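You operate a simulated robot arm through the tools that you are given. There is no shell and no other tool. Be economical: measure what you need, move in short steps, check, and stop when the job is done.

You are at the controls of a simulated robot arm. One attempt, no reset.

## Task
Cap the water tank, start the pump unit and open the ballast knob until the cloudy water clears.
Fine: tank cap on before the red switch; shut the ballast knob again; leave the pipe link alone. Where these are worked on the way, their far stop is far enough and under half their travel is too little: ballast knob.

The check looks at the end state, three seconds after you hand in, the way a careful person would. Anything else that was tipped, shoved, dropped, spilled or broken makes it a failure. A push-on lid holds only when it is set on centred and level and pressed home; a screw cap is set on level and turned clockwise until tight.

## Robot
A 6-joint arm with a two-finger parallel gripper, fixed in place. Base frame: the origin is at the foot of the arm, x ahead of it, y to its left, z up; the work surface is at about z = 700. Units: mm, degrees, N and s.
With the tool pointing down near the work surface it reaches from about 220 to 620 mm from the base axis. Its first joint turns from -66.0 to 66.0 degrees. Payload 2.7 kg.
The tool frame sits at the grasp point between the pads (the TCP): z along the fingers, y along the line on which they close. The tips reach 23 mm beyond it. Largest opening 94 mm; finger width 38, thickness 10; the body of the gripper, 54 by 96 mm, starts 39 mm behind the TCP.
Orientation is that of the tool frame in the base frame, as a unit quaternion [x, y, z, w]. With the fingers straight down and closing along the base's y, the tool's x points along the base's -x, its y along +y and its z along -z.

## Interface
- The arm moves only by the tool drive_tool. Its argument "deltas" is a list of rows, each an object of numbers (a shift or turn left out is 0, a gripper value left out holds the last): "x", "y", "z": the shift along the tool's x, y, z in units of 400 mm (1.0 is 400 mm); "wx", "wy", "wz": the turn, a rotation vector about the tool's x, y, z in units of 120 degrees (1.0 is 120 degrees); "fingers": the finger opening in mm, from 0 to 94. In form: [{"x": .., "y": .., "z": .., "wx": .., "wy": .., "wz": .., "fingers": ..}, ...]. A call has 1 to 12 rows; each row is the pose to reach, as a shift and turn from the pose commanded when the call began, along the tool's axes at that moment. A call with a number of a shift or a turn outside -1 to 1 is refused whole. Each row takes 0.2 s and may step no farther than 50 mm and 8.6 degrees from the row before; otherwise, or with a gripper value out of range, the whole call is refused. A pose out of reach is approached as far as the arm can. The call stops where the force on the tool passes 60 N (or 10 N more than at its start, if that is more) or the arm is blocked; 0.2 s more then pass. The fingers move at their own pace (about 45 mm/s each) and stop on an object; they squeeze with about 24 N. The grip force told is the motor's: it shows also when the fingers shut on nothing. Time passes only in rows, and 0.2 s behind the last, so rows that repeat a pose let the fingers close. The reply holds the time, the measured pose of the TCP, the force on the tool along the base axes, the opening and the grip force, in the units named above and with some noise, with the torque about the TCP (base axes, N m) and any sound that the robot's microphone picked up.
- Cameras (640 x 400 px; columns grow to the right, rows downward): "scene" is fixed at [53.2, -419, 1381.1]; the picture's right is [0.88, -0.47, 0.00], its down [-0.35, -0.66, -0.67] and it looks along [0.32, 0.59, -0.75] (base axes); focal length 376 px, centre (320, 200). "wrist" rides on the gripper at [86, 16, -75] in the tool frame; the picture's right is [-0.18, 0.98, 0.00], its down [-0.58, -0.11, -0.81] and it looks along [-0.79, -0.15, 0.59] (tool axes); focal length 243 px, centre (320, 200). There is no depth. A picture from a camera that has moved, and an enlarged one, comes with that camera's place and axes in the base frame and with its lens. The place of the scene camera against the robot may be out by one fixed shift of up to 18 mm in any direction.
- snapshot(camera): a new picture of that camera. No time passes.
- zoom(camera, box): a new picture of the part [left, top, right, bottom] of that camera's present view, enlarged. No time passes.
- close_job(): hands the job in; it is judged then, once.

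Go step by step. Nothing tells you positions but the pictures and the camera data: compare them with the known pose of the tool, close in by small moves and look again before you grip or let go. The budget is 120 turns and 84 pictures, counting those below and the enlarged ones. Unless the task says otherwise, let go and move clear before handing in, and close with one line.

The tools are called as name(argument=value, ...) on one line, values as JSON. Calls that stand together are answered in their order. drive_tool: Moves the arm, as the interface text tells. Its arguments: {"type":"object","properties":{"deltas":{"type":"array","items":{"type":"object","properties":{"x":{"type":"number"},"y":{"type":"number"},"z":{"type":"number"},"wx":{"type":"number"},"wy":{"type":"number"},"wz":{"type":"number"},"fingers":{"type":"number"}}}}},"required":["deltas"]} The other tools are called the same way: snapshot (camera) takes a picture; zoom (camera, box) takes an enlarged picture of a part of a camera's view; close_job () hands the job in.

At the start:

```text
time_s: 0.0
ee_pos: [354.3, 28.5, 936.7]
orientation: [0.0, 1.0, 0.002, 0.0]
force: [-0.7, -0.5, 0.0]
ft_torque: [0.01, 0.0, 0.02]
opening: 94.1
grip_force: 0.0
```

scene: 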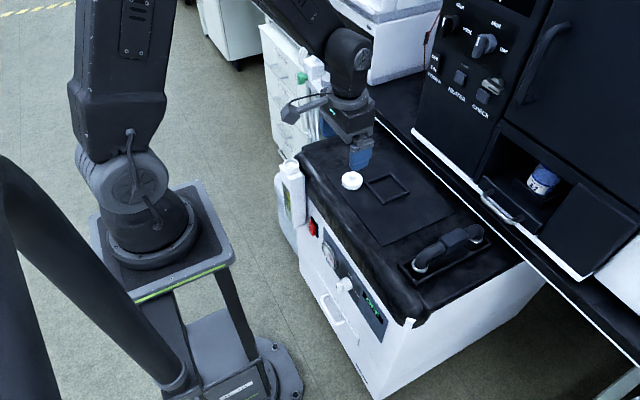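
wrist: 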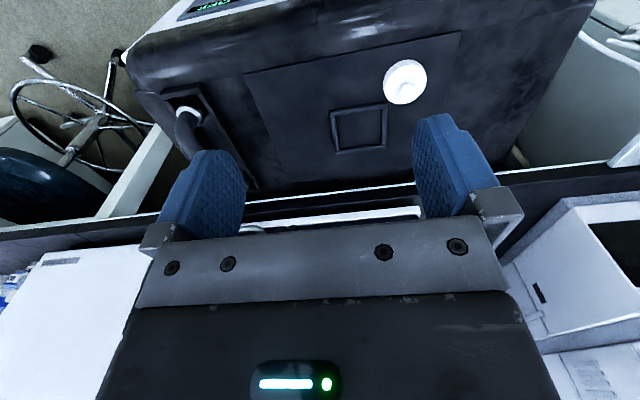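

I see a pump unit (a box with a black top, a front panel with red switch, dial and display), a white cap on its top and a square frame; I'll zoom in to identify the parts.

zoom(camera="scene", box=[260, 130, 420, 230])

zoom(camera="scene", box=[270, 200, 430, 360])

zoom(camera="scene", box=[240, 20, 400, 200])

zoom(camera="scene", box=[400, 0, 640, 240])

```text
4.00 times, centred on (340, 180) of scene
camera zoom: at [53.2, -419.0, 1381.1], right [0.88, -0.47, 0.0], down [-0.35, -0.66, -0.67], along [0.32, 0.59, -0.75], focal length 1504 px, centre (240, 280)
```

zoom: 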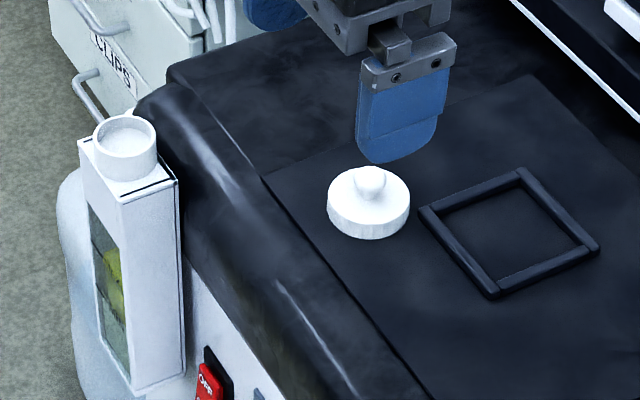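

```text
2.50 times, centred on (350, 280) of scene
camera zoom: at [53.2, -419.0, 1381.1], right [0.88, -0.47, 0.0], down [-0.35, -0.66, -0.67], along [0.32, 0.59, -0.75], focal length 940 px, centre (245, 0)
```

zoom: 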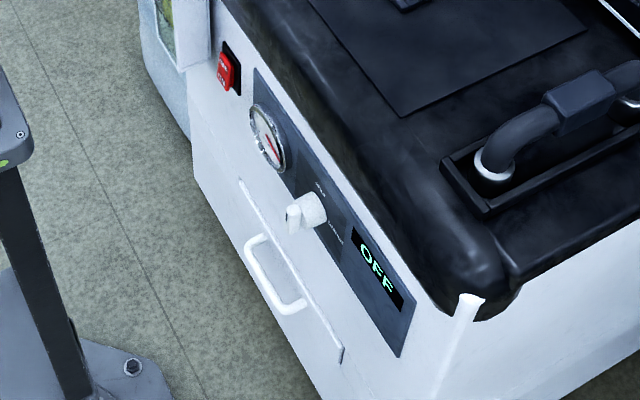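

```text
2.22 times, centred on (320, 110) of scene
camera zoom: at [53.2, -419.0, 1381.1], right [0.88, -0.47, 0.0], down [-0.35, -0.66, -0.67], along [0.32, 0.59, -0.75], focal length 836 px, centre (320, 400)
```

zoom: 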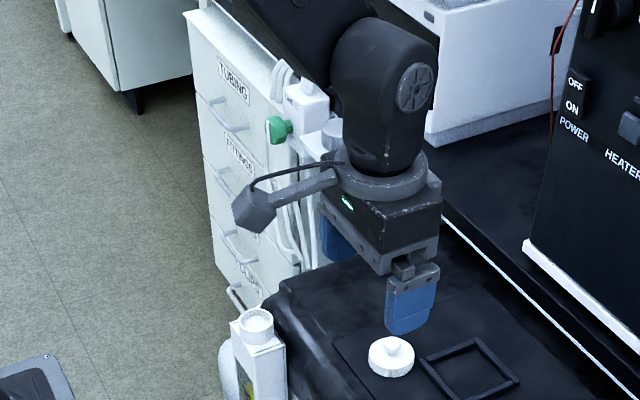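

```text
1.67 times, centred on (520, 120) of scene
camera zoom: at [53.2, -419.0, 1381.1], right [0.88, -0.47, 0.0], down [-0.35, -0.66, -0.67], along [0.32, 0.59, -0.75], focal length 627 px, centre (-13, 333)
```

zoom: 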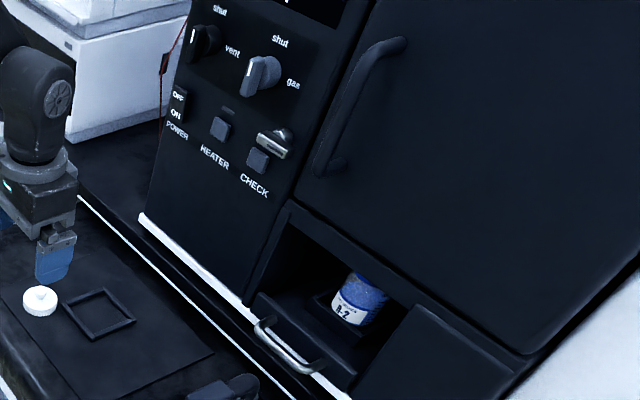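

The tank (white box with a window and an open neck) is on the unit's front left, and the switch, gauge, white knob and display are on its front face towards me. I'll look closer at the labels.

zoom(camera="scene", box=[320, 255, 400, 305])

zoom(camera="scene", box=[270, 150, 334, 270])

zoom(camera="scene", box=[275, 150, 323, 180])

zoom(camera="wrist", box=[120, 0, 480, 200])

```text
8.00 times, centred on (360, 280) of scene
camera zoom: at [53.2, -419.0, 1381.1], right [0.88, -0.47, 0.0], down [-0.35, -0.66, -0.67], along [0.32, 0.59, -0.75], focal length 3008 px, centre (0, -440)
```

zoom: 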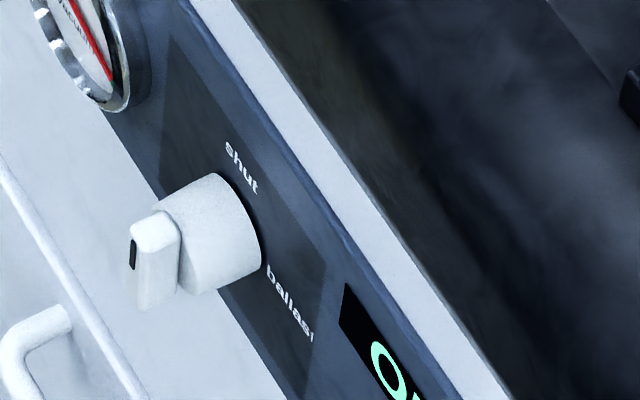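

```text
3.33 times, centred on (302, 210) of scene
camera zoom: at [53.2, -419.0, 1381.1], right [0.88, -0.47, 0.0], down [-0.35, -0.66, -0.67], along [0.32, 0.59, -0.75], focal length 1253 px, centre (380, 167)
```

zoom: 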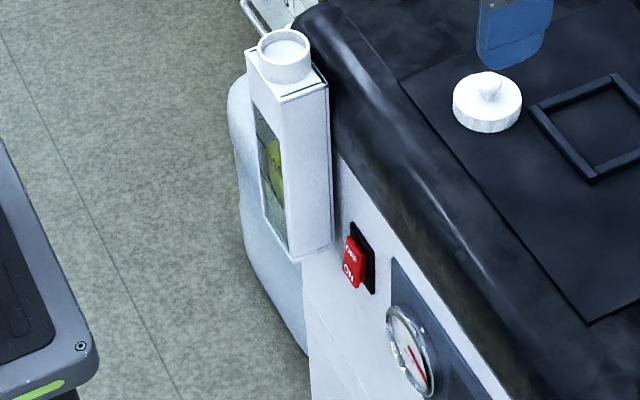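

```text
13.33 times, centred on (299, 165) of scene
camera zoom: at [53.2, -419.0, 1381.1], right [0.88, -0.47, 0.0], down [-0.35, -0.66, -0.67], along [0.32, 0.59, -0.75], focal length 5014 px, centre (600, 667)
```

zoom: 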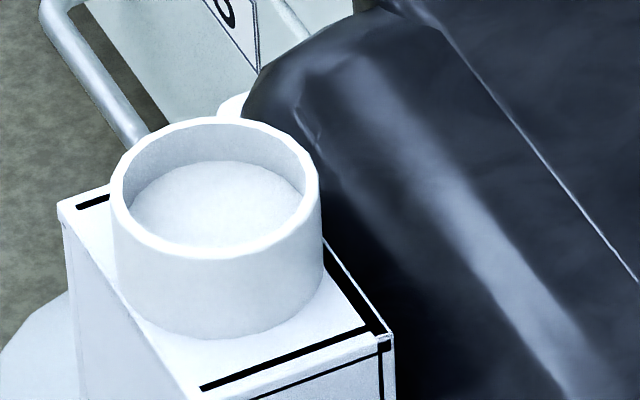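

```text
1.78 times, centred on (300, 100) of wrist
camera zoom: at [268.5, 43.6, 1012.3], right [0.18, 0.98, 0.0], down [0.58, -0.11, 0.8], along [0.79, -0.15, -0.59], focal length 431 px, centre (356, 378)
```

zoom: 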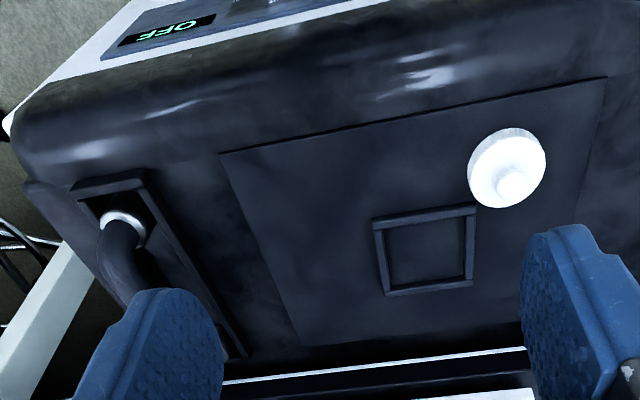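

The ballast knob is the white knob with a lever, "shut" at top and "ballast" at right. I place the cap at about (432,115,~725) and the tank neck at about (330,250). I'll move above the tank for a wrist view.

drive_tool(deltas=[{"x": 0.017, "y": 0.1}, {"x": 0.034, "y": 0.2}, {"x": 0.051, "y": 0.3}, {"x": 0.068, "y": 0.4}, {"x": 0.085, "y": 0.5}])

snapshot(camera="wrist")

snapshot(camera="scene")

```text
time_s: 1.2
ee_pos: [320.9, 228.3, 933.3]
orientation: [0.0, 1.0, 0.001, 0.0]
force: [0.4, 0.8, 0.2]
ft_torque: [-0.04, -0.02, 0.0]
opening: 94.0
grip_force: 0.1
```

```text
73 pictures are left
camera wrist: at [235.2, 243.9, 1010.2], right [0.18, 0.98, 0.0], down [0.58, -0.11, 0.8], along [0.79, -0.15, -0.59], focal length 243 px, centre (320, 200)
```

wrist: 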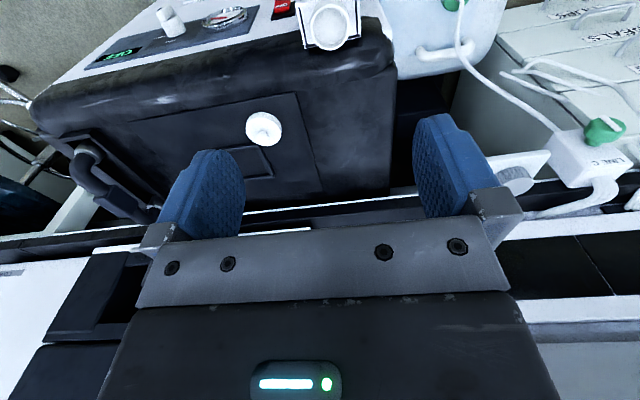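

```text
72 pictures are left
```

scene: 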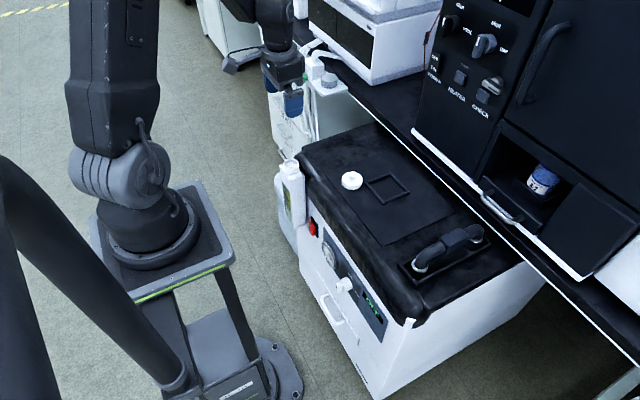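

Triangulating both wrist views gives the cap at about (444,119,709) and the neck at about (330,234,718). Next I'll move over the cap for a closer look.

drive_tool(deltas=[{"x": -0.077, "y": -0.068, "z": 0.04}, {"x": -0.154, "y": -0.136, "z": 0.08}, {"x": -0.231, "y": -0.204, "z": 0.12}, {"x": -0.3075, "y": -0.2725, "z": 0.1575}])

zoom(camera="wrist", box=[160, 0, 480, 200])

```text
time_s: 2.2
ee_pos: [444.6, 113.7, 873.1]
orientation: [0.0, 1.0, 0.002, -0.001]
force: [-0.6, -0.2, -0.1]
ft_torque: [0.01, 0.02, 0.02]
opening: 93.8
grip_force: 0.0
```

```text
2.00 times, centred on (320, 100) of wrist
camera zoom: at [356.9, 129.8, 948.8], right [0.18, 0.98, 0.0], down [0.58, -0.11, 0.81], along [0.79, -0.15, -0.59], focal length 485 px, centre (320, 400)
```

zoom: 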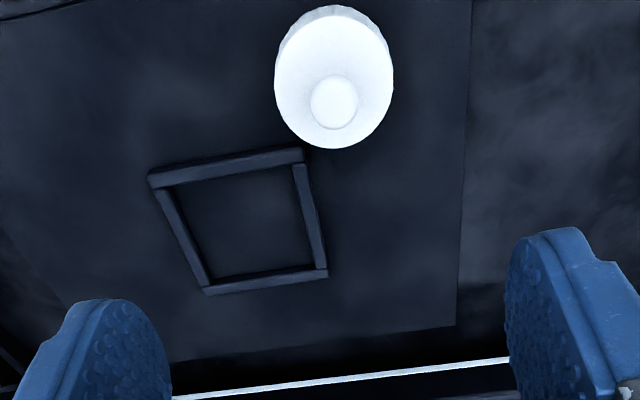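

The cap has a ribbed rim about 53 mm across and a central knob, at about (445,119). I'll line up in y and descend to just above it.

drive_tool(deltas=[{"y": 0.012, "z": 0.1}, {"y": 0.012, "z": 0.2}, {"y": 0.012, "z": 0.25}])

snapshot(camera="wrist")

zoom(camera="scene", box=[310, 135, 406, 195])

```text
time_s: 3.0
ee_pos: [443.0, 121.4, 771.2]
orientation: [0.0, 1.0, 0.001, -0.001]
force: [0.3, -0.1, -0.2]
ft_torque: [0.02, 0.0, 0.01]
opening: 94.1
grip_force: 0.0
```

```text
70 pictures are left
camera wrist: at [357.2, 136.8, 846.4], right [0.18, 0.98, 0.0], down [0.58, -0.11, 0.81], along [0.79, -0.15, -0.59], focal length 243 px, centre (320, 200)
```

wrist: 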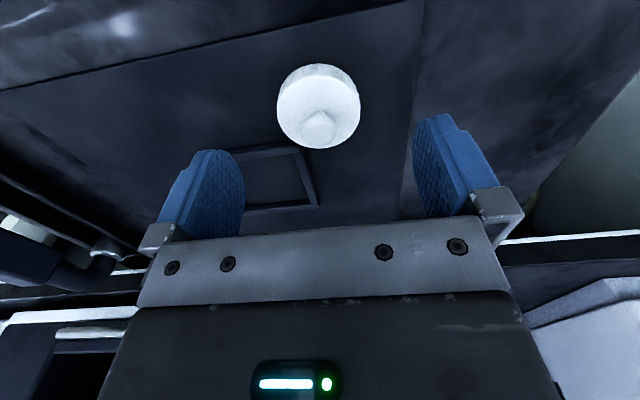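

```text
6.67 times, centred on (358, 165) of scene
camera zoom: at [53.2, -419.0, 1381.1], right [0.88, -0.47, 0.0], down [-0.35, -0.66, -0.67], along [0.32, 0.59, -0.75], focal length 2507 px, centre (67, 433)
```

zoom: 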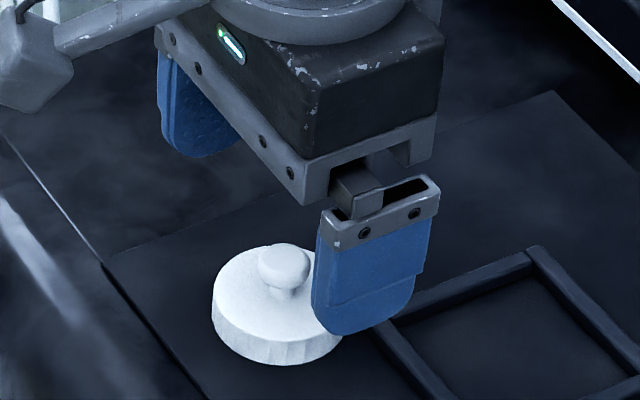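

The fingers straddle the cap. I'll descend to about TCP z=728, tips about 705, and check.

drive_tool(deltas=[{"z": 0.05}, {"z": 0.1}, {"z": 0.1}])

snapshot(camera="wrist")

zoom(camera="scene", box=[310, 135, 406, 195])

```text
time_s: 3.8
ee_pos: [444.2, 123.1, 733.0]
orientation: [0.0, 1.0, 0.002, -0.001]
force: [-0.4, -0.4, 0.2]
ft_torque: [-0.04, 0.0, 0.01]
opening: 93.9
grip_force: 0.0
```

```text
68 pictures are left
camera wrist: at [357.3, 138.1, 808.8], right [0.18, 0.98, 0.0], down [0.58, -0.11, 0.8], along [0.79, -0.15, -0.59], focal length 243 px, centre (320, 200)
```

wrist: 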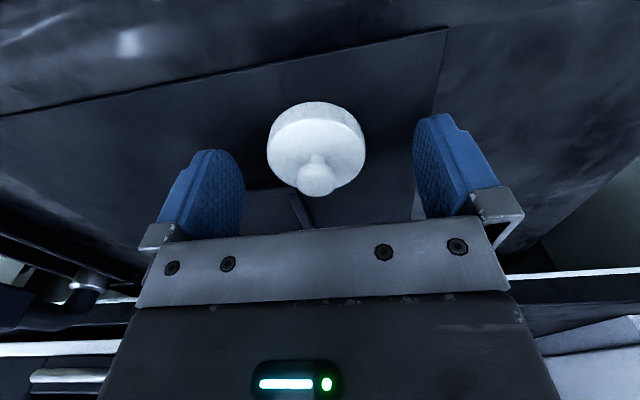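

```text
6.67 times, centred on (358, 165) of scene
camera zoom: at [53.2, -419.0, 1381.1], right [0.88, -0.47, 0.0], down [-0.35, -0.66, -0.67], along [0.32, 0.59, -0.75], focal length 2507 px, centre (67, 433)
```

zoom: 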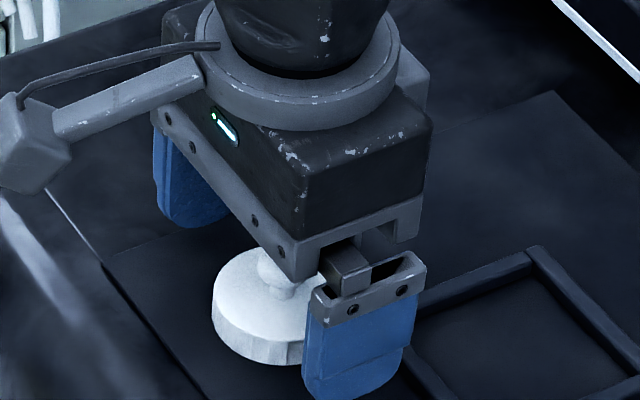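

The cap is centred between the fingers to about 2 mm. I'll lower slightly to TCP z≈727 and close on the rim.

drive_tool(deltas=[{"y": -0.005, "z": 0.015}, {"y": -0.005, "z": 0.015, "fingers": 70}, {"y": -0.005, "z": 0.015, "fingers": 40}, {"y": -0.005, "z": 0.015, "fingers": 40}, {"y": -0.005, "z": 0.015, "fingers": 40}, {"y": -0.005, "z": 0.015, "fingers": 40}])

snapshot(camera="wrist")

```text
time_s: 5.2
ee_pos: [442.3, 120.4, 727.5]
orientation: [-0.001, 1.0, 0.002, -0.001]
force: [1.0, 0.9, -0.3]
ft_torque: [0.0, 0.04, 0.01]
opening: 49.8
grip_force: 24.0
```

```text
66 pictures are left
camera wrist: at [356.4, 136.9, 803.1], right [0.18, 0.98, 0.0], down [0.58, -0.11, 0.8], along [0.79, -0.15, -0.59], focal length 243 px, centre (320, 200)
```

wrist: 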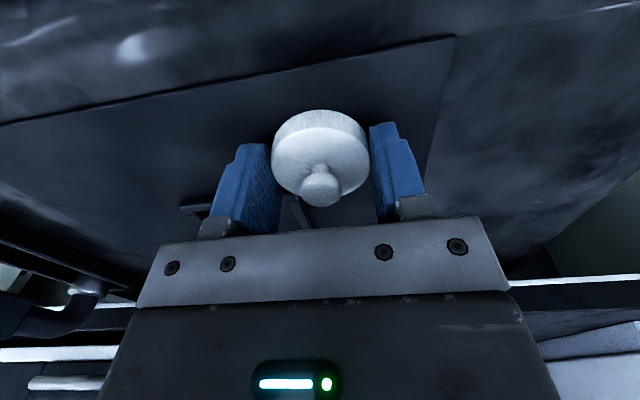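

Gripped at 49.8 mm. I'll zoom to measure the cap's offset in the fingers.

zoom(camera="wrist", box=[240, 90, 400, 220])

```text
3.08 times, centred on (320, 155) of wrist
camera zoom: at [356.4, 136.9, 803.1], right [0.18, 0.98, 0.0], down [0.58, -0.11, 0.8], along [0.79, -0.15, -0.59], focal length 746 px, centre (320, 338)
```

zoom: 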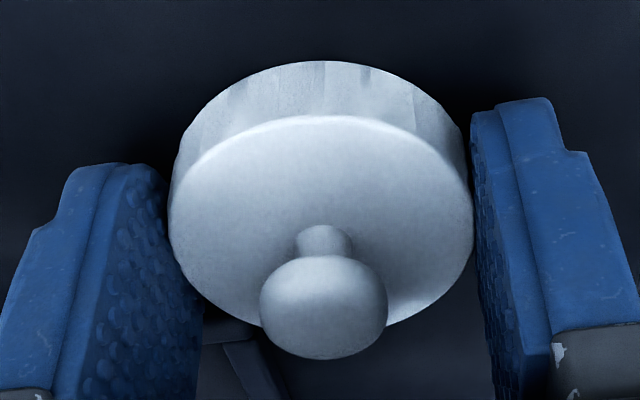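

The cap is centred at the TCP. I'll lift it and carry it over the neck at about (330,234), staying high.

drive_tool(deltas=[{"z": -0.06}, {"z": -0.14}, {"z": -0.22}, {"x": 0.07, "y": 0.071, "z": -0.22}, {"x": 0.14, "y": 0.142, "z": -0.22}, {"x": 0.21, "y": 0.213, "z": -0.22}, {"x": 0.28, "y": 0.285, "z": -0.22}, {"x": 0.28, "y": 0.285, "z": -0.22}])

snapshot(camera="wrist")

zoom(camera="scene", box=[242, 110, 338, 170])

```text
time_s: 7.0
ee_pos: [326.3, 236.0, 815.5]
orientation: [0.0, 1.0, 0.001, -0.001]
force: [0.9, 0.1, -0.7]
ft_torque: [0.0, 0.0, 0.02]
opening: 49.5
grip_force: 23.9
```

```text
64 pictures are left
camera wrist: at [240.9, 251.6, 890.6], right [0.18, 0.98, 0.0], down [0.58, -0.11, 0.8], along [0.79, -0.15, -0.59], focal length 243 px, centre (320, 200)
```

wrist: 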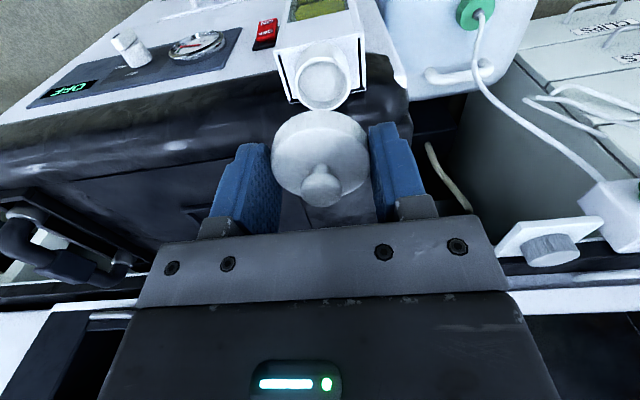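

```text
6.67 times, centred on (290, 140) of scene
camera zoom: at [53.2, -419.0, 1381.1], right [0.88, -0.47, 0.0], down [-0.35, -0.66, -0.67], along [0.32, 0.59, -0.75], focal length 2507 px, centre (520, 600)
```

zoom: 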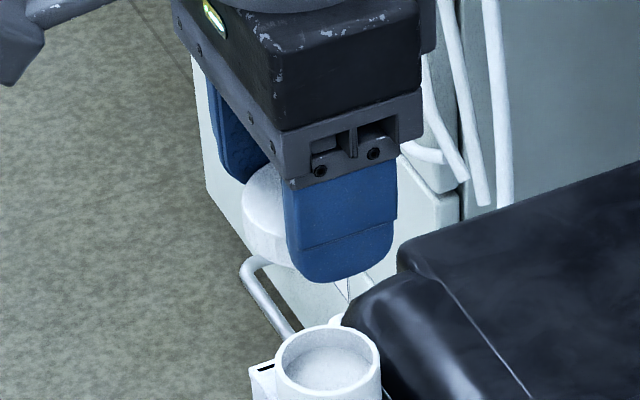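

Good view of the neck ahead of the cap; I'll zoom to measure it.

zoom(camera="wrist", box=[240, 20, 400, 120])

```text
4.00 times, centred on (320, 70) of wrist
camera zoom: at [240.9, 251.6, 890.6], right [0.18, 0.98, 0.0], down [0.58, -0.11, 0.8], along [0.79, -0.15, -0.59], focal length 970 px, centre (320, 720)
```

zoom: 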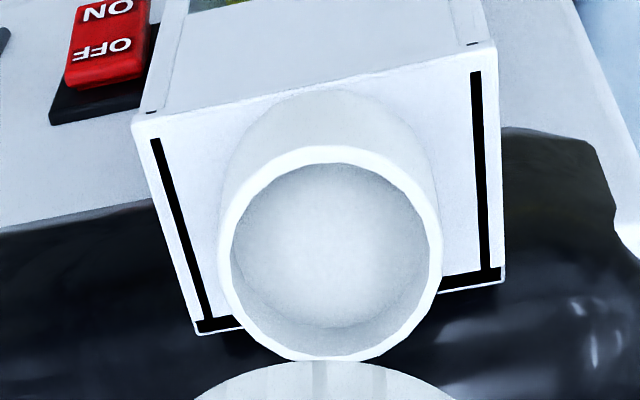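

The neck mouth is at about (330,236.5), top z≈721, outer diameter 40. I'll align and descend to just above it.

drive_tool(deltas=[{"x": -0.008, "y": 0.002, "z": 0.07}, {"x": -0.008, "y": 0.002, "z": 0.135}, {"x": -0.008, "y": 0.002, "z": 0.135}])

snapshot(camera="wrist")

zoom(camera="scene", box=[258, 130, 322, 170])

```text
time_s: 7.8
ee_pos: [330.7, 236.5, 762.5]
orientation: [0.0, 1.0, 0.001, -0.001]
force: [0.1, -0.3, -0.1]
ft_torque: [0.0, 0.01, -0.02]
opening: 49.9
grip_force: 23.7
```

```text
61 pictures are left
camera wrist: at [244.6, 252.1, 837.5], right [0.18, 0.98, 0.0], down [0.58, -0.11, 0.81], along [0.79, -0.15, -0.59], focal length 243 px, centre (320, 200)
```

wrist: 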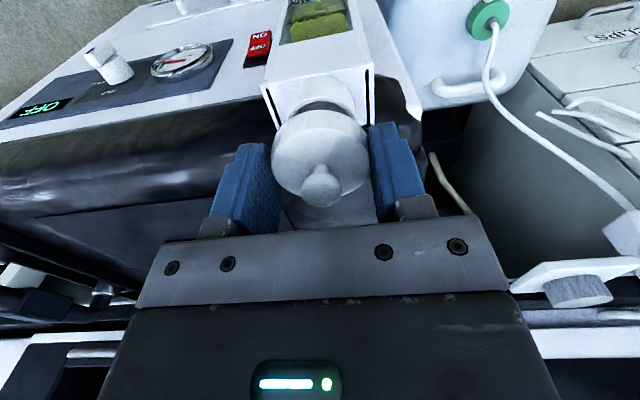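

```text
10.00 times, centred on (290, 150) of scene
camera zoom: at [53.2, -419.0, 1381.1], right [0.88, -0.47, 0.0], down [-0.35, -0.66, -0.67], along [0.32, 0.59, -0.75], focal length 3760 px, centre (620, 700)
```

zoom: 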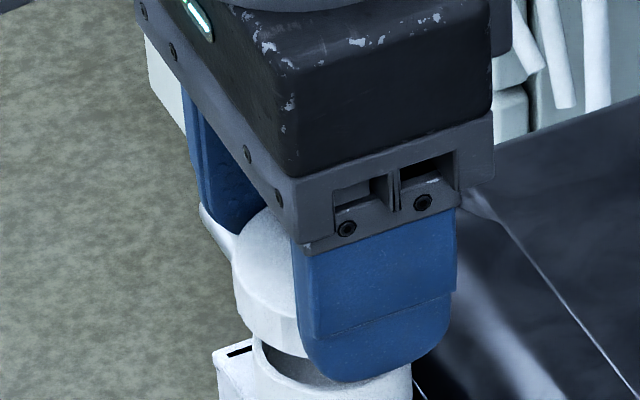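

Nearly aligned with the cap just above the mouth; one zoom to check lateral centring.

zoom(camera="wrist", box=[256, 60, 384, 140])

```text
5.00 times, centred on (320, 100) of wrist
camera zoom: at [244.6, 252.1, 837.5], right [0.18, 0.98, 0.0], down [0.58, -0.11, 0.81], along [0.79, -0.15, -0.59], focal length 1213 px, centre (320, 700)
```

zoom: 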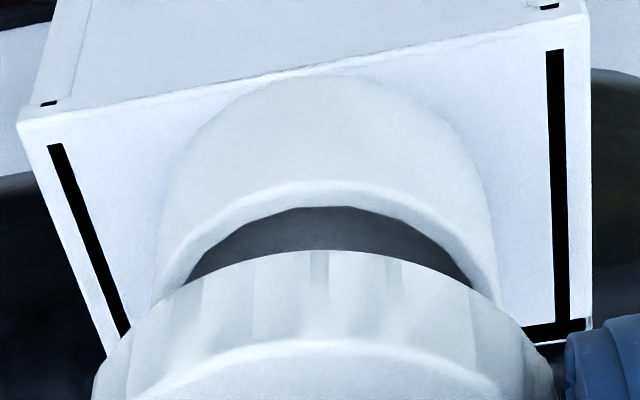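

The pictures suggest the cap sits about 2 mm too far in +x and 1 mm low in y relative to the neck. I'll correct that and descend a little to recheck.

drive_tool(deltas=[{"x": 0.005, "y": 0.0025}, {"x": 0.005, "y": 0.0025, "z": 0.02}, {"x": 0.005, "y": 0.0025, "z": 0.02}])

zoom(camera="wrist", box=[256, 60, 384, 140])

zoom(camera="scene", box=[258, 140, 322, 180])

```text
time_s: 8.6
ee_pos: [329.8, 237.7, 754.8]
orientation: [0.0, 1.0, 0.001, -0.001]
force: [-0.8, 0.7, -0.4]
ft_torque: [0.01, 0.03, 0.02]
opening: 49.5
grip_force: 24.1
```

```text
5.00 times, centred on (320, 100) of wrist
camera zoom: at [244.2, 253.2, 830.6], right [0.18, 0.98, 0.0], down [0.58, -0.11, 0.8], along [0.79, -0.15, -0.59], focal length 1213 px, centre (320, 700)
```

zoom: 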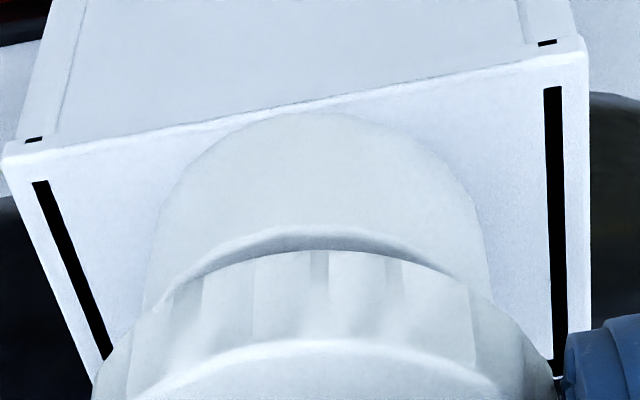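

```text
10.00 times, centred on (290, 160) of scene
camera zoom: at [53.2, -419.0, 1381.1], right [0.88, -0.47, 0.0], down [-0.35, -0.66, -0.67], along [0.32, 0.59, -0.75], focal length 3760 px, centre (620, 600)
```

zoom: 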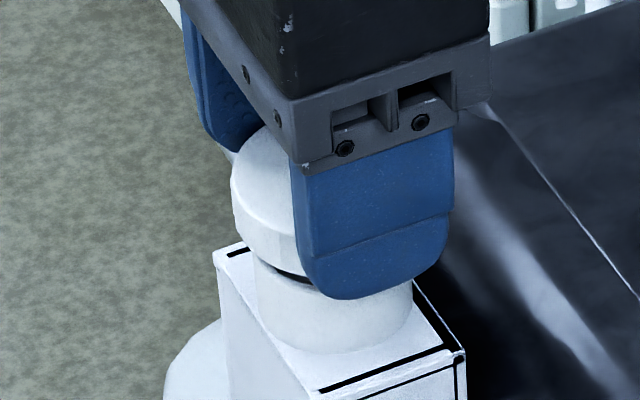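

Remaining error is about 1 mm in x. I'll trim it and lower until contact.

drive_tool(deltas=[{"x": 0.003}, {"x": 0.003, "z": 0.012}, {"x": 0.003, "z": 0.022}, {"x": 0.003, "z": 0.03}])

zoom(camera="scene", box=[258, 140, 322, 180])

```text
time_s: 9.6
ee_pos: [330.1, 237.7, 742.2]
orientation: [0.001, 1.0, 0.001, -0.001]
force: [-3.2, -1.3, -0.1]
ft_torque: [-0.04, 0.06, 0.0]
opening: 49.4
grip_force: 24.0
```

```text
10.00 times, centred on (290, 160) of scene
camera zoom: at [53.2, -419.1, 1381.1], right [0.88, -0.47, 0.0], down [-0.35, -0.66, -0.67], along [0.32, 0.59, -0.75], focal length 3760 px, centre (620, 600)
```

zoom: 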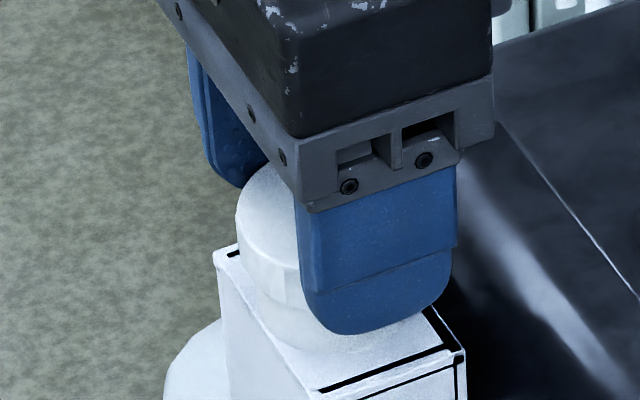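

The cap is sliding over the neck with only a small side force. I'll continue down in small steps.

drive_tool(deltas=[{"x": 0.002, "z": 0.008}, {"x": 0.002, "z": 0.016}, {"x": 0.002, "z": 0.022}])

zoom(camera="wrist", box=[224, 60, 416, 220])

```text
time_s: 10.4
ee_pos: [329.0, 236.8, 734.8]
orientation: [0.0, 1.0, 0.0, -0.002]
force: [-16.4, -3.7, 22.5]
ft_torque: [-0.11, 0.18, -0.07]
opening: 50.0
grip_force: 24.0
heard: snap
```

```text
2.50 times, centred on (320, 140) of wrist
camera zoom: at [243.6, 253.1, 810.6], right [0.18, 0.98, 0.0], down [0.59, -0.11, 0.8], along [0.79, -0.15, -0.6], focal length 606 px, centre (320, 350)
```

zoom: 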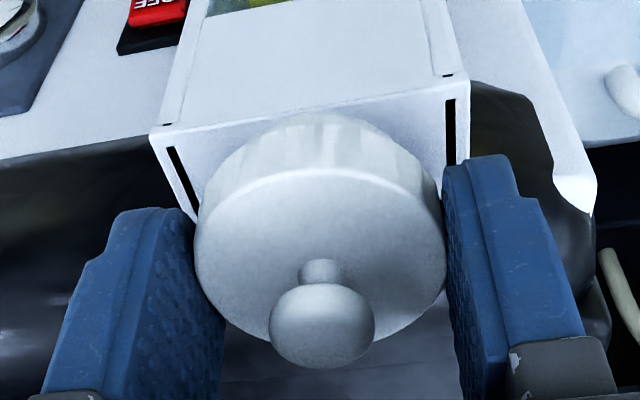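

I heard a snap, so the cap is on. I'll open the fingers and back up to check the seating.

drive_tool(deltas=[{"x": 0.003, "fingers": 56}, {"x": 0.003, "fingers": 66}, {"x": 0.003, "fingers": 70}, {"x": 0.003, "z": -0.06}, {"x": 0.003, "z": -0.14}])

zoom(camera="wrist", box=[240, 20, 400, 120])

zoom(camera="scene", box=[258, 140, 322, 180])

```text
time_s: 11.6
ee_pos: [329.7, 238.9, 791.5]
orientation: [0.0, 1.0, 0.002, -0.001]
force: [-0.5, 0.1, -0.6]
ft_torque: [-0.01, -0.02, -0.03]
opening: 70.1
grip_force: 0.1
```

```text
4.00 times, centred on (320, 70) of wrist
camera zoom: at [243.4, 254.6, 866.5], right [0.18, 0.98, 0.0], down [0.58, -0.11, 0.8], along [0.79, -0.15, -0.59], focal length 970 px, centre (320, 720)
```

zoom: 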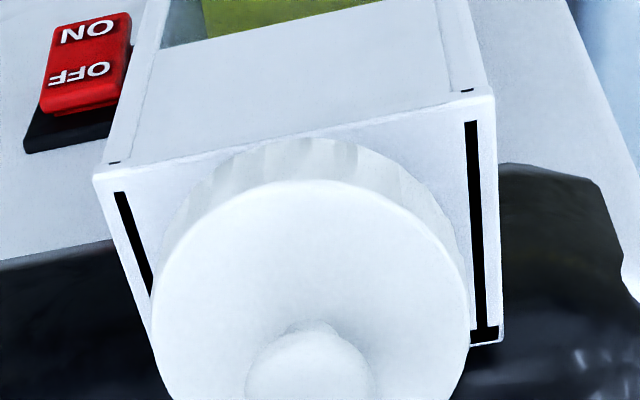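

```text
10.00 times, centred on (290, 160) of scene
camera zoom: at [53.2, -419.0, 1381.1], right [0.88, -0.47, 0.0], down [-0.35, -0.66, -0.67], along [0.32, 0.59, -0.75], focal length 3760 px, centre (620, 600)
```

zoom: 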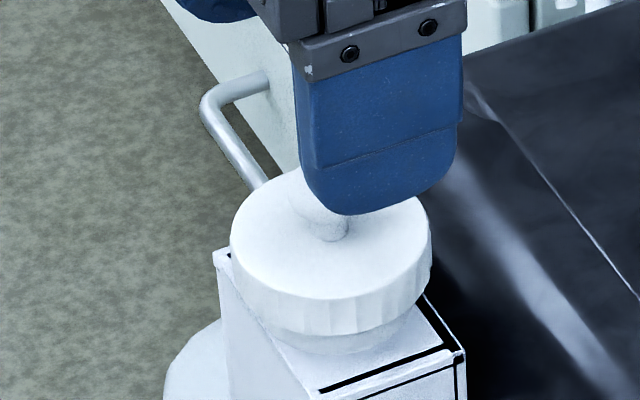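

The cap looks level and centred. To be sure it is home, I'll press the knob gently with closed fingers.

drive_tool(deltas=[{"fingers": 30}, {"fingers": 0}, {"fingers": 0}, {"fingers": 0}, {"z": 0.03}, {"z": 0.045}, {"z": 0.055}, {"z": 0.06}])

zoom(camera="scene", box=[258, 140, 322, 180])

```text
time_s: 13.4
ee_pos: [330.0, 237.7, 767.1]
orientation: [-0.001, 1.0, 0.002, 0.0]
force: [0.4, 0.1, 0.5]
ft_torque: [0.0, -0.02, 0.01]
opening: 0.0
grip_force: 24.3
```

```text
10.00 times, centred on (290, 160) of scene
camera zoom: at [53.2, -419.0, 1381.1], right [0.88, -0.47, 0.0], down [-0.35, -0.66, -0.67], along [0.32, 0.59, -0.75], focal length 3760 px, centre (620, 600)
```

zoom: 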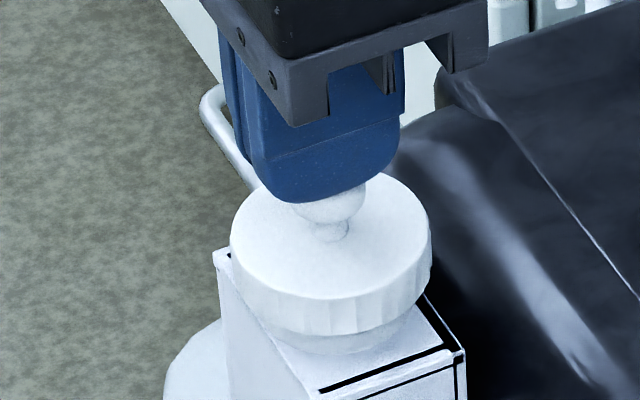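

The tips are just above the knob, so I'll go a few millimetres further.

drive_tool(deltas=[{"z": 0.01}, {"z": 0.016}, {"z": 0.022}, {"z": 0.026}])

```text
time_s: 13.9
ee_pos: [329.9, 238.0, 766.7]
orientation: [0.001, 1.0, 0.0, -0.001]
force: [-5.6, -3.4, 14.1]
ft_torque: [-0.12, 0.09, 0.04]
opening: 0.1
grip_force: 24.1
stopped in row 2: the force on the tool passed its limit at 71 N (the readings are from after the stop); the commanded pose is now the measured one
```

The 71 N press moved nothing, so the cap is home. I place the switch at about (347,160,510) and the knob at about (332,-44,530), so I'll lift off and back away in front of the panel to view it with the wrist camera.

drive_tool(deltas=[{"z": -0.05}, {"x": 0.05, "y": -0.08, "z": -0.05}, {"x": 0.1, "y": -0.18, "z": -0.05}, {"x": 0.15, "y": -0.28, "z": -0.02}, {"x": 0.2, "y": -0.38, "z": 0.04}, {"x": 0.2, "y": -0.45, "z": 0.12}])

snapshot(camera="wrist")

snapshot(camera="scene")

```text
refused: row 5 steps farther than a row can; nothing moved
```

```text
51 pictures are left
camera wrist: at [244.4, 253.9, 841.1], right [0.18, 0.98, 0.0], down [0.58, -0.11, 0.8], along [0.79, -0.15, -0.59], focal length 243 px, centre (320, 200)
```

wrist: 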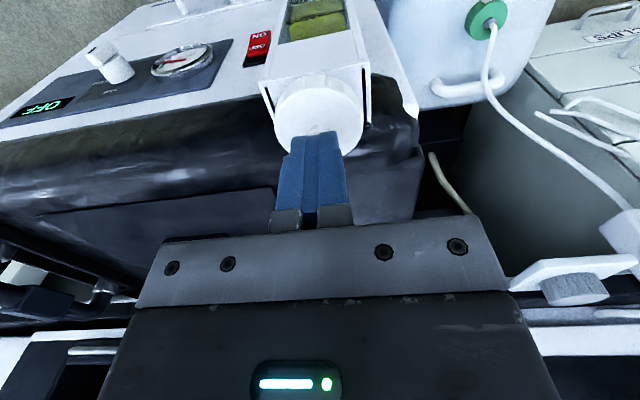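

```text
50 pictures are left
```

scene: 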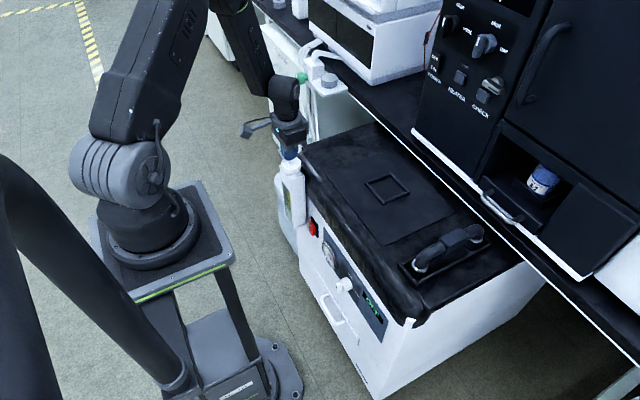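

The call was refused because one step was too long. I'll repeat it with shorter steps.

drive_tool(deltas=[{"z": -0.05}, {"x": 0.05, "y": -0.08, "z": -0.05}, {"x": 0.1, "y": -0.16, "z": -0.05}, {"x": 0.15, "y": -0.24, "z": -0.02}, {"x": 0.19, "y": -0.32, "z": 0.02}, {"x": 0.2, "y": -0.4, "z": 0.08}, {"x": 0.2, "y": -0.45, "z": 0.15}])

snapshot(camera="wrist")

```text
time_s: 15.5
ee_pos: [255.0, 59.2, 709.3]
orientation: [0.007, 1.0, 0.001, -0.001]
force: [0.4, 0.1, 0.3]
ft_torque: [-0.03, -0.01, 0.0]
opening: 0.2
grip_force: 23.9
out of reach, approached as far as the arm can: row 7
```

```text
49 pictures are left
camera wrist: at [170.0, 76.0, 784.0], right [0.2, 0.98, 0.0], down [0.58, -0.12, 0.8], along [0.79, -0.16, -0.59], focal length 243 px, centre (320, 200)
```

wrist: 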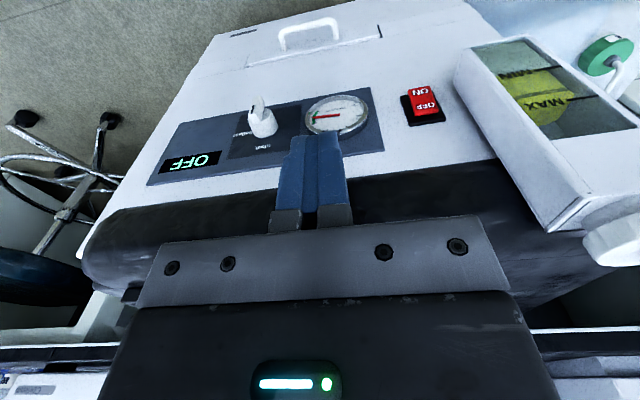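

Clear view of the panel: ON half of the switch at about (345,162,517), knob at about (336,-38,517). I'll test the reach lower down in front of the panel.

drive_tool(deltas=[{"x": -0.05, "y": 0.05, "z": 0.03}, {"x": -0.08, "y": 0.1, "z": 0.09}, {"x": -0.1, "y": 0.15, "z": 0.15}])

```text
time_s: 16.3
ee_pos: [295.9, 122.0, 649.8]
orientation: [0.001, 1.0, 0.001, -0.002]
force: [0.5, 0.6, -0.5]
ft_torque: [-0.02, 0.01, 0.0]
opening: 0.0
grip_force: 24.2
```

Reach is fine here. I'll tilt the tool so the tips lead toward the panel and lean away from the tank.

drive_tool(deltas=[{"wx": -0.033, "wy": -0.05}, {"wx": -0.066, "wy": -0.1}, {"wx": -0.1, "wy": -0.15}, {"wx": -0.133, "wy": -0.2}, {"wx": -0.166, "wy": -0.25}])

snapshot(camera="wrist")

```text
time_s: 17.5
ee_pos: [293.8, 122.1, 651.2]
orientation: [0.001, 0.951, 0.173, 0.257]
force: [-1.0, 0.9, -0.5]
ft_torque: [0.02, 0.0, 0.01]
opening: 0.0
grip_force: 24.2
out of reach, approached as far as the arm can: row 1
```

```text
48 pictures are left
camera wrist: at [181.4, 121.1, 673.8], right [0.07, 0.91, 0.41], down [0.12, -0.42, 0.9], along [0.99, -0.02, -0.14], focal length 243 px, centre (320, 200)
```

wrist: 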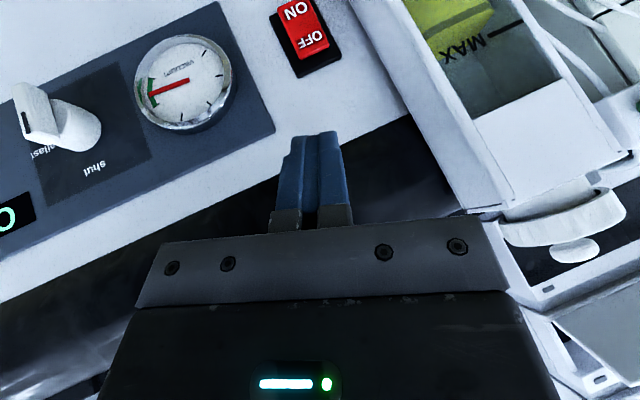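

The wrist now looks level at the panel, and the ON half is at about (345,161,512). I'll go down to a point 20 mm short of it.

drive_tool(deltas=[{"x": 0.04, "y": -0.008, "z": 0.074}, {"x": 0.08, "y": -0.016, "z": 0.148}, {"x": 0.12, "y": -0.023, "z": 0.222}, {"x": 0.161, "y": -0.031, "z": 0.296}, {"x": 0.161, "y": -0.031, "z": 0.296}])

snapshot(camera="wrist")

zoom(camera="scene", box=[234, 160, 394, 260])

```text
time_s: 18.7
ee_pos: [294.6, 155.8, 519.5]
orientation: [0.0, 0.951, 0.172, 0.256]
force: [-0.5, 0.3, 0.0]
ft_torque: [-0.01, 0.0, 0.01]
opening: 0.0
grip_force: 23.5
```

```text
47 pictures are left
camera wrist: at [181.9, 155.4, 543.2], right [0.07, 0.91, 0.41], down [0.12, -0.42, 0.9], along [0.99, -0.02, -0.14], focal length 243 px, centre (320, 200)
```

wrist: 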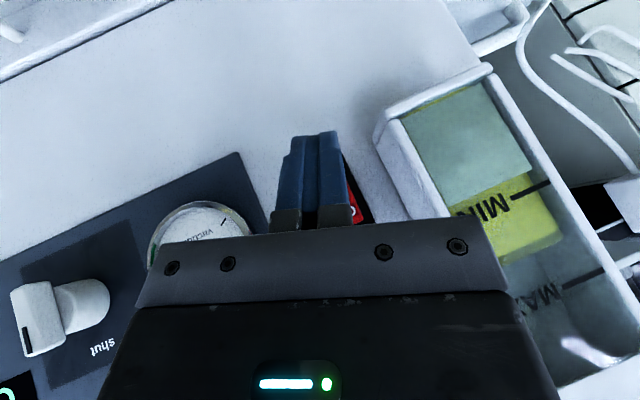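

```text
4.00 times, centred on (314, 210) of scene
camera zoom: at [53.2, -419.0, 1381.1], right [0.88, -0.47, 0.0], down [-0.35, -0.66, -0.67], along [0.32, 0.59, -0.75], focal length 1504 px, centre (344, 160)
```

zoom: 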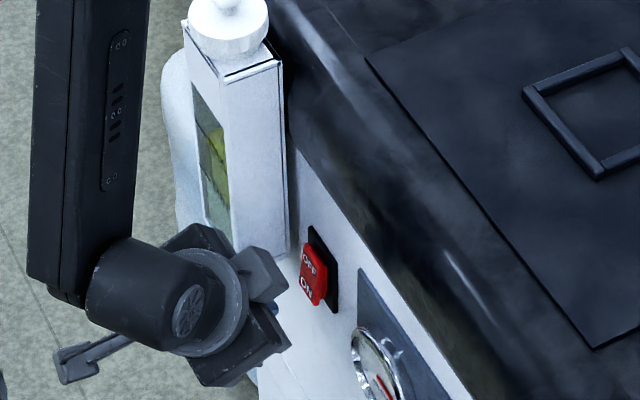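

The finger's leading edge lines up with the ON half. I'll advance along +x in small steps and listen for a click.

drive_tool(deltas=[{"x": -0.026, "y": -0.0027, "z": 0.0147}, {"x": -0.0434, "y": -0.0045, "z": 0.0245}, {"x": -0.052, "y": -0.0054, "z": 0.0294}, {"x": -0.0586, "y": -0.006, "z": 0.033}, {"x": -0.065, "y": -0.0067, "z": 0.0367}])

zoom(camera="scene", box=[266, 190, 362, 250])

```text
time_s: 19.9
ee_pos: [321.5, 154.6, 517.2]
orientation: [-0.003, 0.953, 0.17, 0.25]
force: [-42.3, 14.3, 3.3]
ft_torque: [0.16, 0.33, 0.52]
opening: 0.0
grip_force: 23.5
```

```text
6.67 times, centred on (314, 220) of scene
camera zoom: at [52.7, -418.9, 1381.1], right [0.88, -0.47, 0.0], down [-0.35, -0.66, -0.67], along [0.32, 0.59, -0.75], focal length 2507 px, centre (360, 67)
```

zoom: 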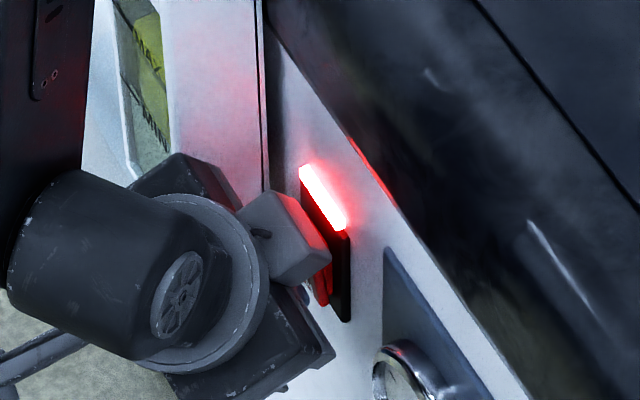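

The switch has flipped and lit up. I'll retract.

drive_tool(deltas=[{"x": 0.05, "y": 0.005, "z": -0.028}, {"x": 0.1, "y": 0.01, "z": -0.056}, {"x": 0.1, "y": 0.01, "z": -0.056}])

snapshot(camera="scene")

snapshot(camera="wrist")

```text
time_s: 20.7
ee_pos: [282.2, 157.7, 517.1]
orientation: [0.001, 0.951, 0.173, 0.258]
force: [0.1, 0.6, -1.1]
ft_torque: [0.0, -0.04, -0.02]
opening: 0.0
grip_force: 23.9
```

```text
44 pictures are left
```

scene: 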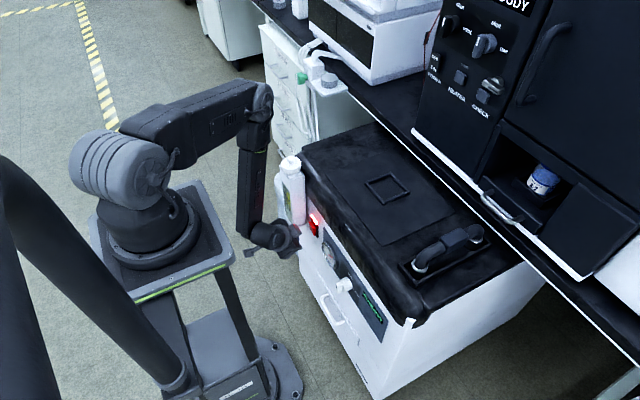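

```text
43 pictures are left
camera wrist: at [169.6, 155.6, 541.7], right [0.07, 0.91, 0.41], down [0.12, -0.42, 0.9], along [0.99, -0.02, -0.14], focal length 243 px, centre (320, 200)
```

wrist: 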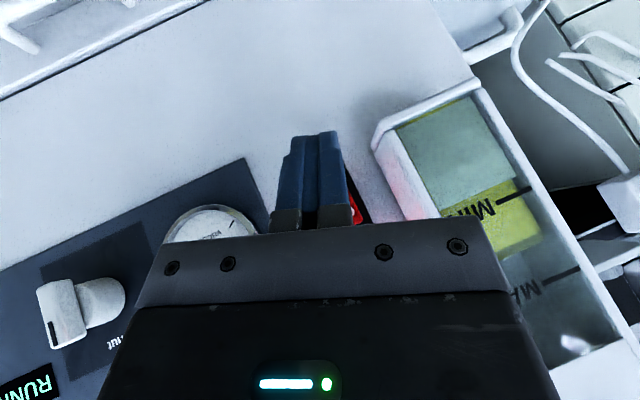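

The display now shows RUN. Next I'll move in front of the ballast knob with the tool near vertical (20° tip-forward) and fingers open, to measure it.

drive_tool(deltas=[{"x": -0.016, "y": -0.085, "z": -0.061, "wx": 0.033, "wy": 0.017, "wz": -0.006}, {"x": -0.032, "y": -0.169, "z": -0.122, "wx": 0.065, "wy": 0.034, "wz": -0.012}, {"x": -0.047, "y": -0.254, "z": -0.182, "wx": 0.098, "wy": 0.05, "wz": -0.017}, {"x": -0.063, "y": -0.338, "z": -0.243, "wx": 0.13, "wy": 0.067, "wz": -0.023}, {"x": -0.079, "y": -0.423, "z": -0.304, "wx": 0.163, "wy": 0.084, "wz": -0.029}, {"x": -0.079, "y": -0.423, "z": -0.304, "wx": 0.163, "wy": 0.084, "wz": -0.029, "fingers": 50}, {"x": -0.079, "y": -0.423, "z": -0.304, "wx": 0.163, "wy": 0.084, "wz": -0.029, "fingers": 50}, {"x": -0.079, "y": -0.423, "z": -0.304, "wx": 0.163, "wy": 0.084, "wz": -0.029, "fingers": 50}])

snapshot(camera="wrist")

```text
time_s: 22.5
ee_pos: [265.1, -45.5, 578.6]
orientation: [0.0, 0.985, -0.001, 0.174]
force: [0.2, 0.2, -0.6]
ft_torque: [0.02, -0.02, -0.01]
opening: 50.1
grip_force: 0.0
```

```text
42 pictures are left
camera wrist: at [158.8, -28.9, 619.8], right [0.17, 0.98, 0.06], down [0.27, -0.11, 0.96], along [0.95, -0.15, -0.28], focal length 243 px, centre (320, 200)
```

wrist: 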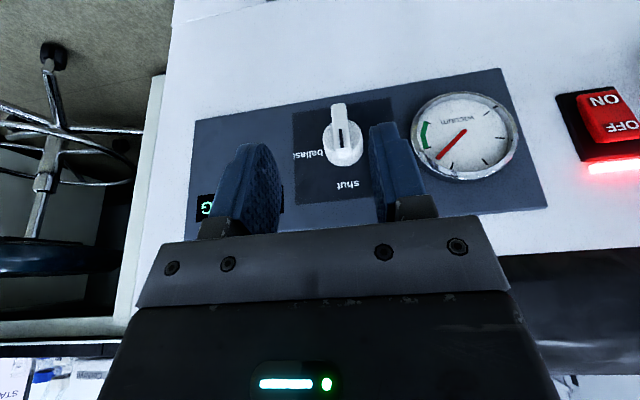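

zoom(camera="wrist", box=[280, 85, 400, 205])

zoom(camera="scene", box=[312, 255, 376, 295])

```text
3.33 times, centred on (340, 145) of wrist
camera zoom: at [158.8, -28.9, 619.8], right [0.17, 0.98, 0.06], down [0.27, -0.11, 0.96], along [0.95, -0.15, -0.28], focal length 809 px, centre (253, 383)
```

zoom: 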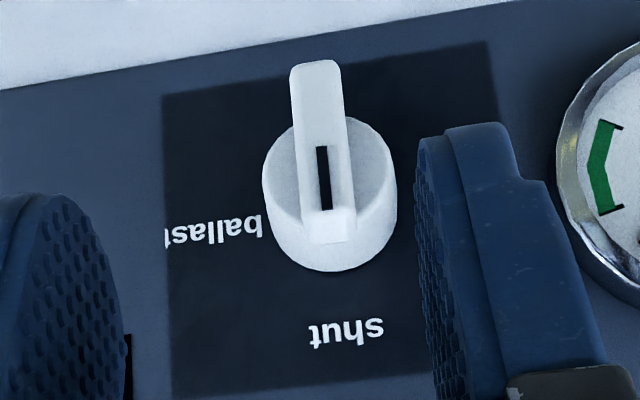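

```text
10.00 times, centred on (344, 275) of scene
camera zoom: at [53.2, -419.0, 1381.1], right [0.88, -0.47, 0.0], down [-0.35, -0.66, -0.67], along [0.32, 0.59, -0.75], focal length 3760 px, centre (80, -550)
```

zoom: 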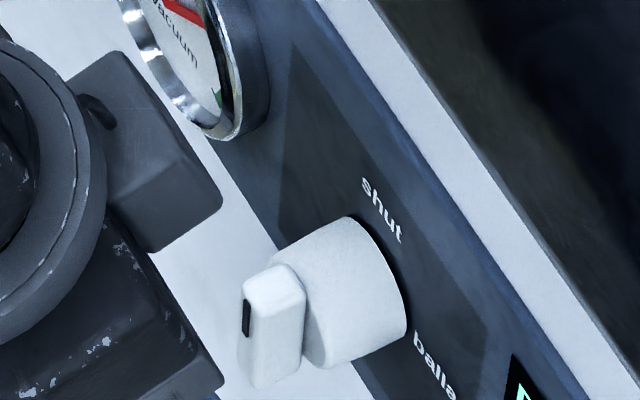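

The knob's axis is at about y=-35, z=516. Its bar is vertical (shut), about 11 mm thick and 33 mm long, with its front at x≈320 and the cylinder face at x≈332. I'll pre-position in front of it with a 12° tilt and a narrower opening.

drive_tool(deltas=[{"x": 0.024, "y": 0.013, "z": 0.085, "wy": 0.033, "fingers": 36}, {"x": 0.0485, "y": 0.0255, "z": 0.17, "wy": 0.0667, "fingers": 36}, {"x": 0.0485, "y": 0.0255, "z": 0.17, "wy": 0.0667, "fingers": 36}])

snapshot(camera="wrist")

zoom(camera="scene", box=[280, 225, 400, 300])

```text
time_s: 23.3
ee_pos: [269.6, -34.0, 507.5]
orientation: [0.002, 0.995, 0.001, 0.104]
force: [-0.5, 0.5, 0.3]
ft_torque: [-0.03, 0.0, -0.01]
opening: 36.0
grip_force: 0.1
```

```text
39 pictures are left
camera wrist: at [169.6, -18.3, 563.4], right [0.18, 0.98, 0.04], down [0.4, -0.11, 0.91], along [0.9, -0.15, -0.41], focal length 243 px, centre (320, 200)
```

wrist: 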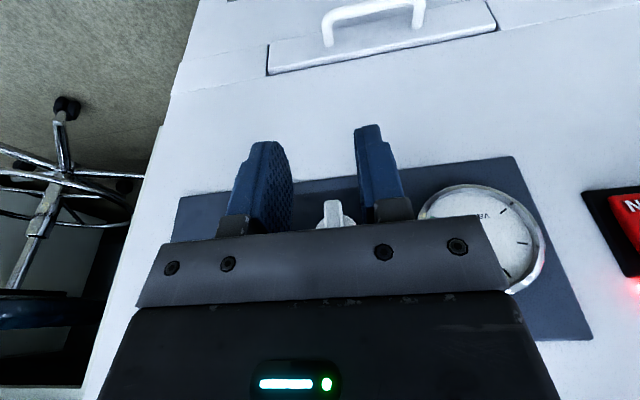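

```text
5.33 times, centred on (340, 262) of scene
camera zoom: at [53.2, -419.0, 1381.1], right [0.88, -0.47, 0.0], down [-0.35, -0.66, -0.67], along [0.32, 0.59, -0.75], focal length 2006 px, centre (213, -133)
```

zoom: 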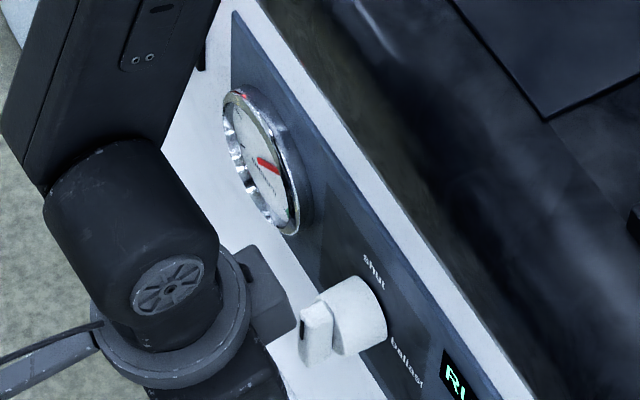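

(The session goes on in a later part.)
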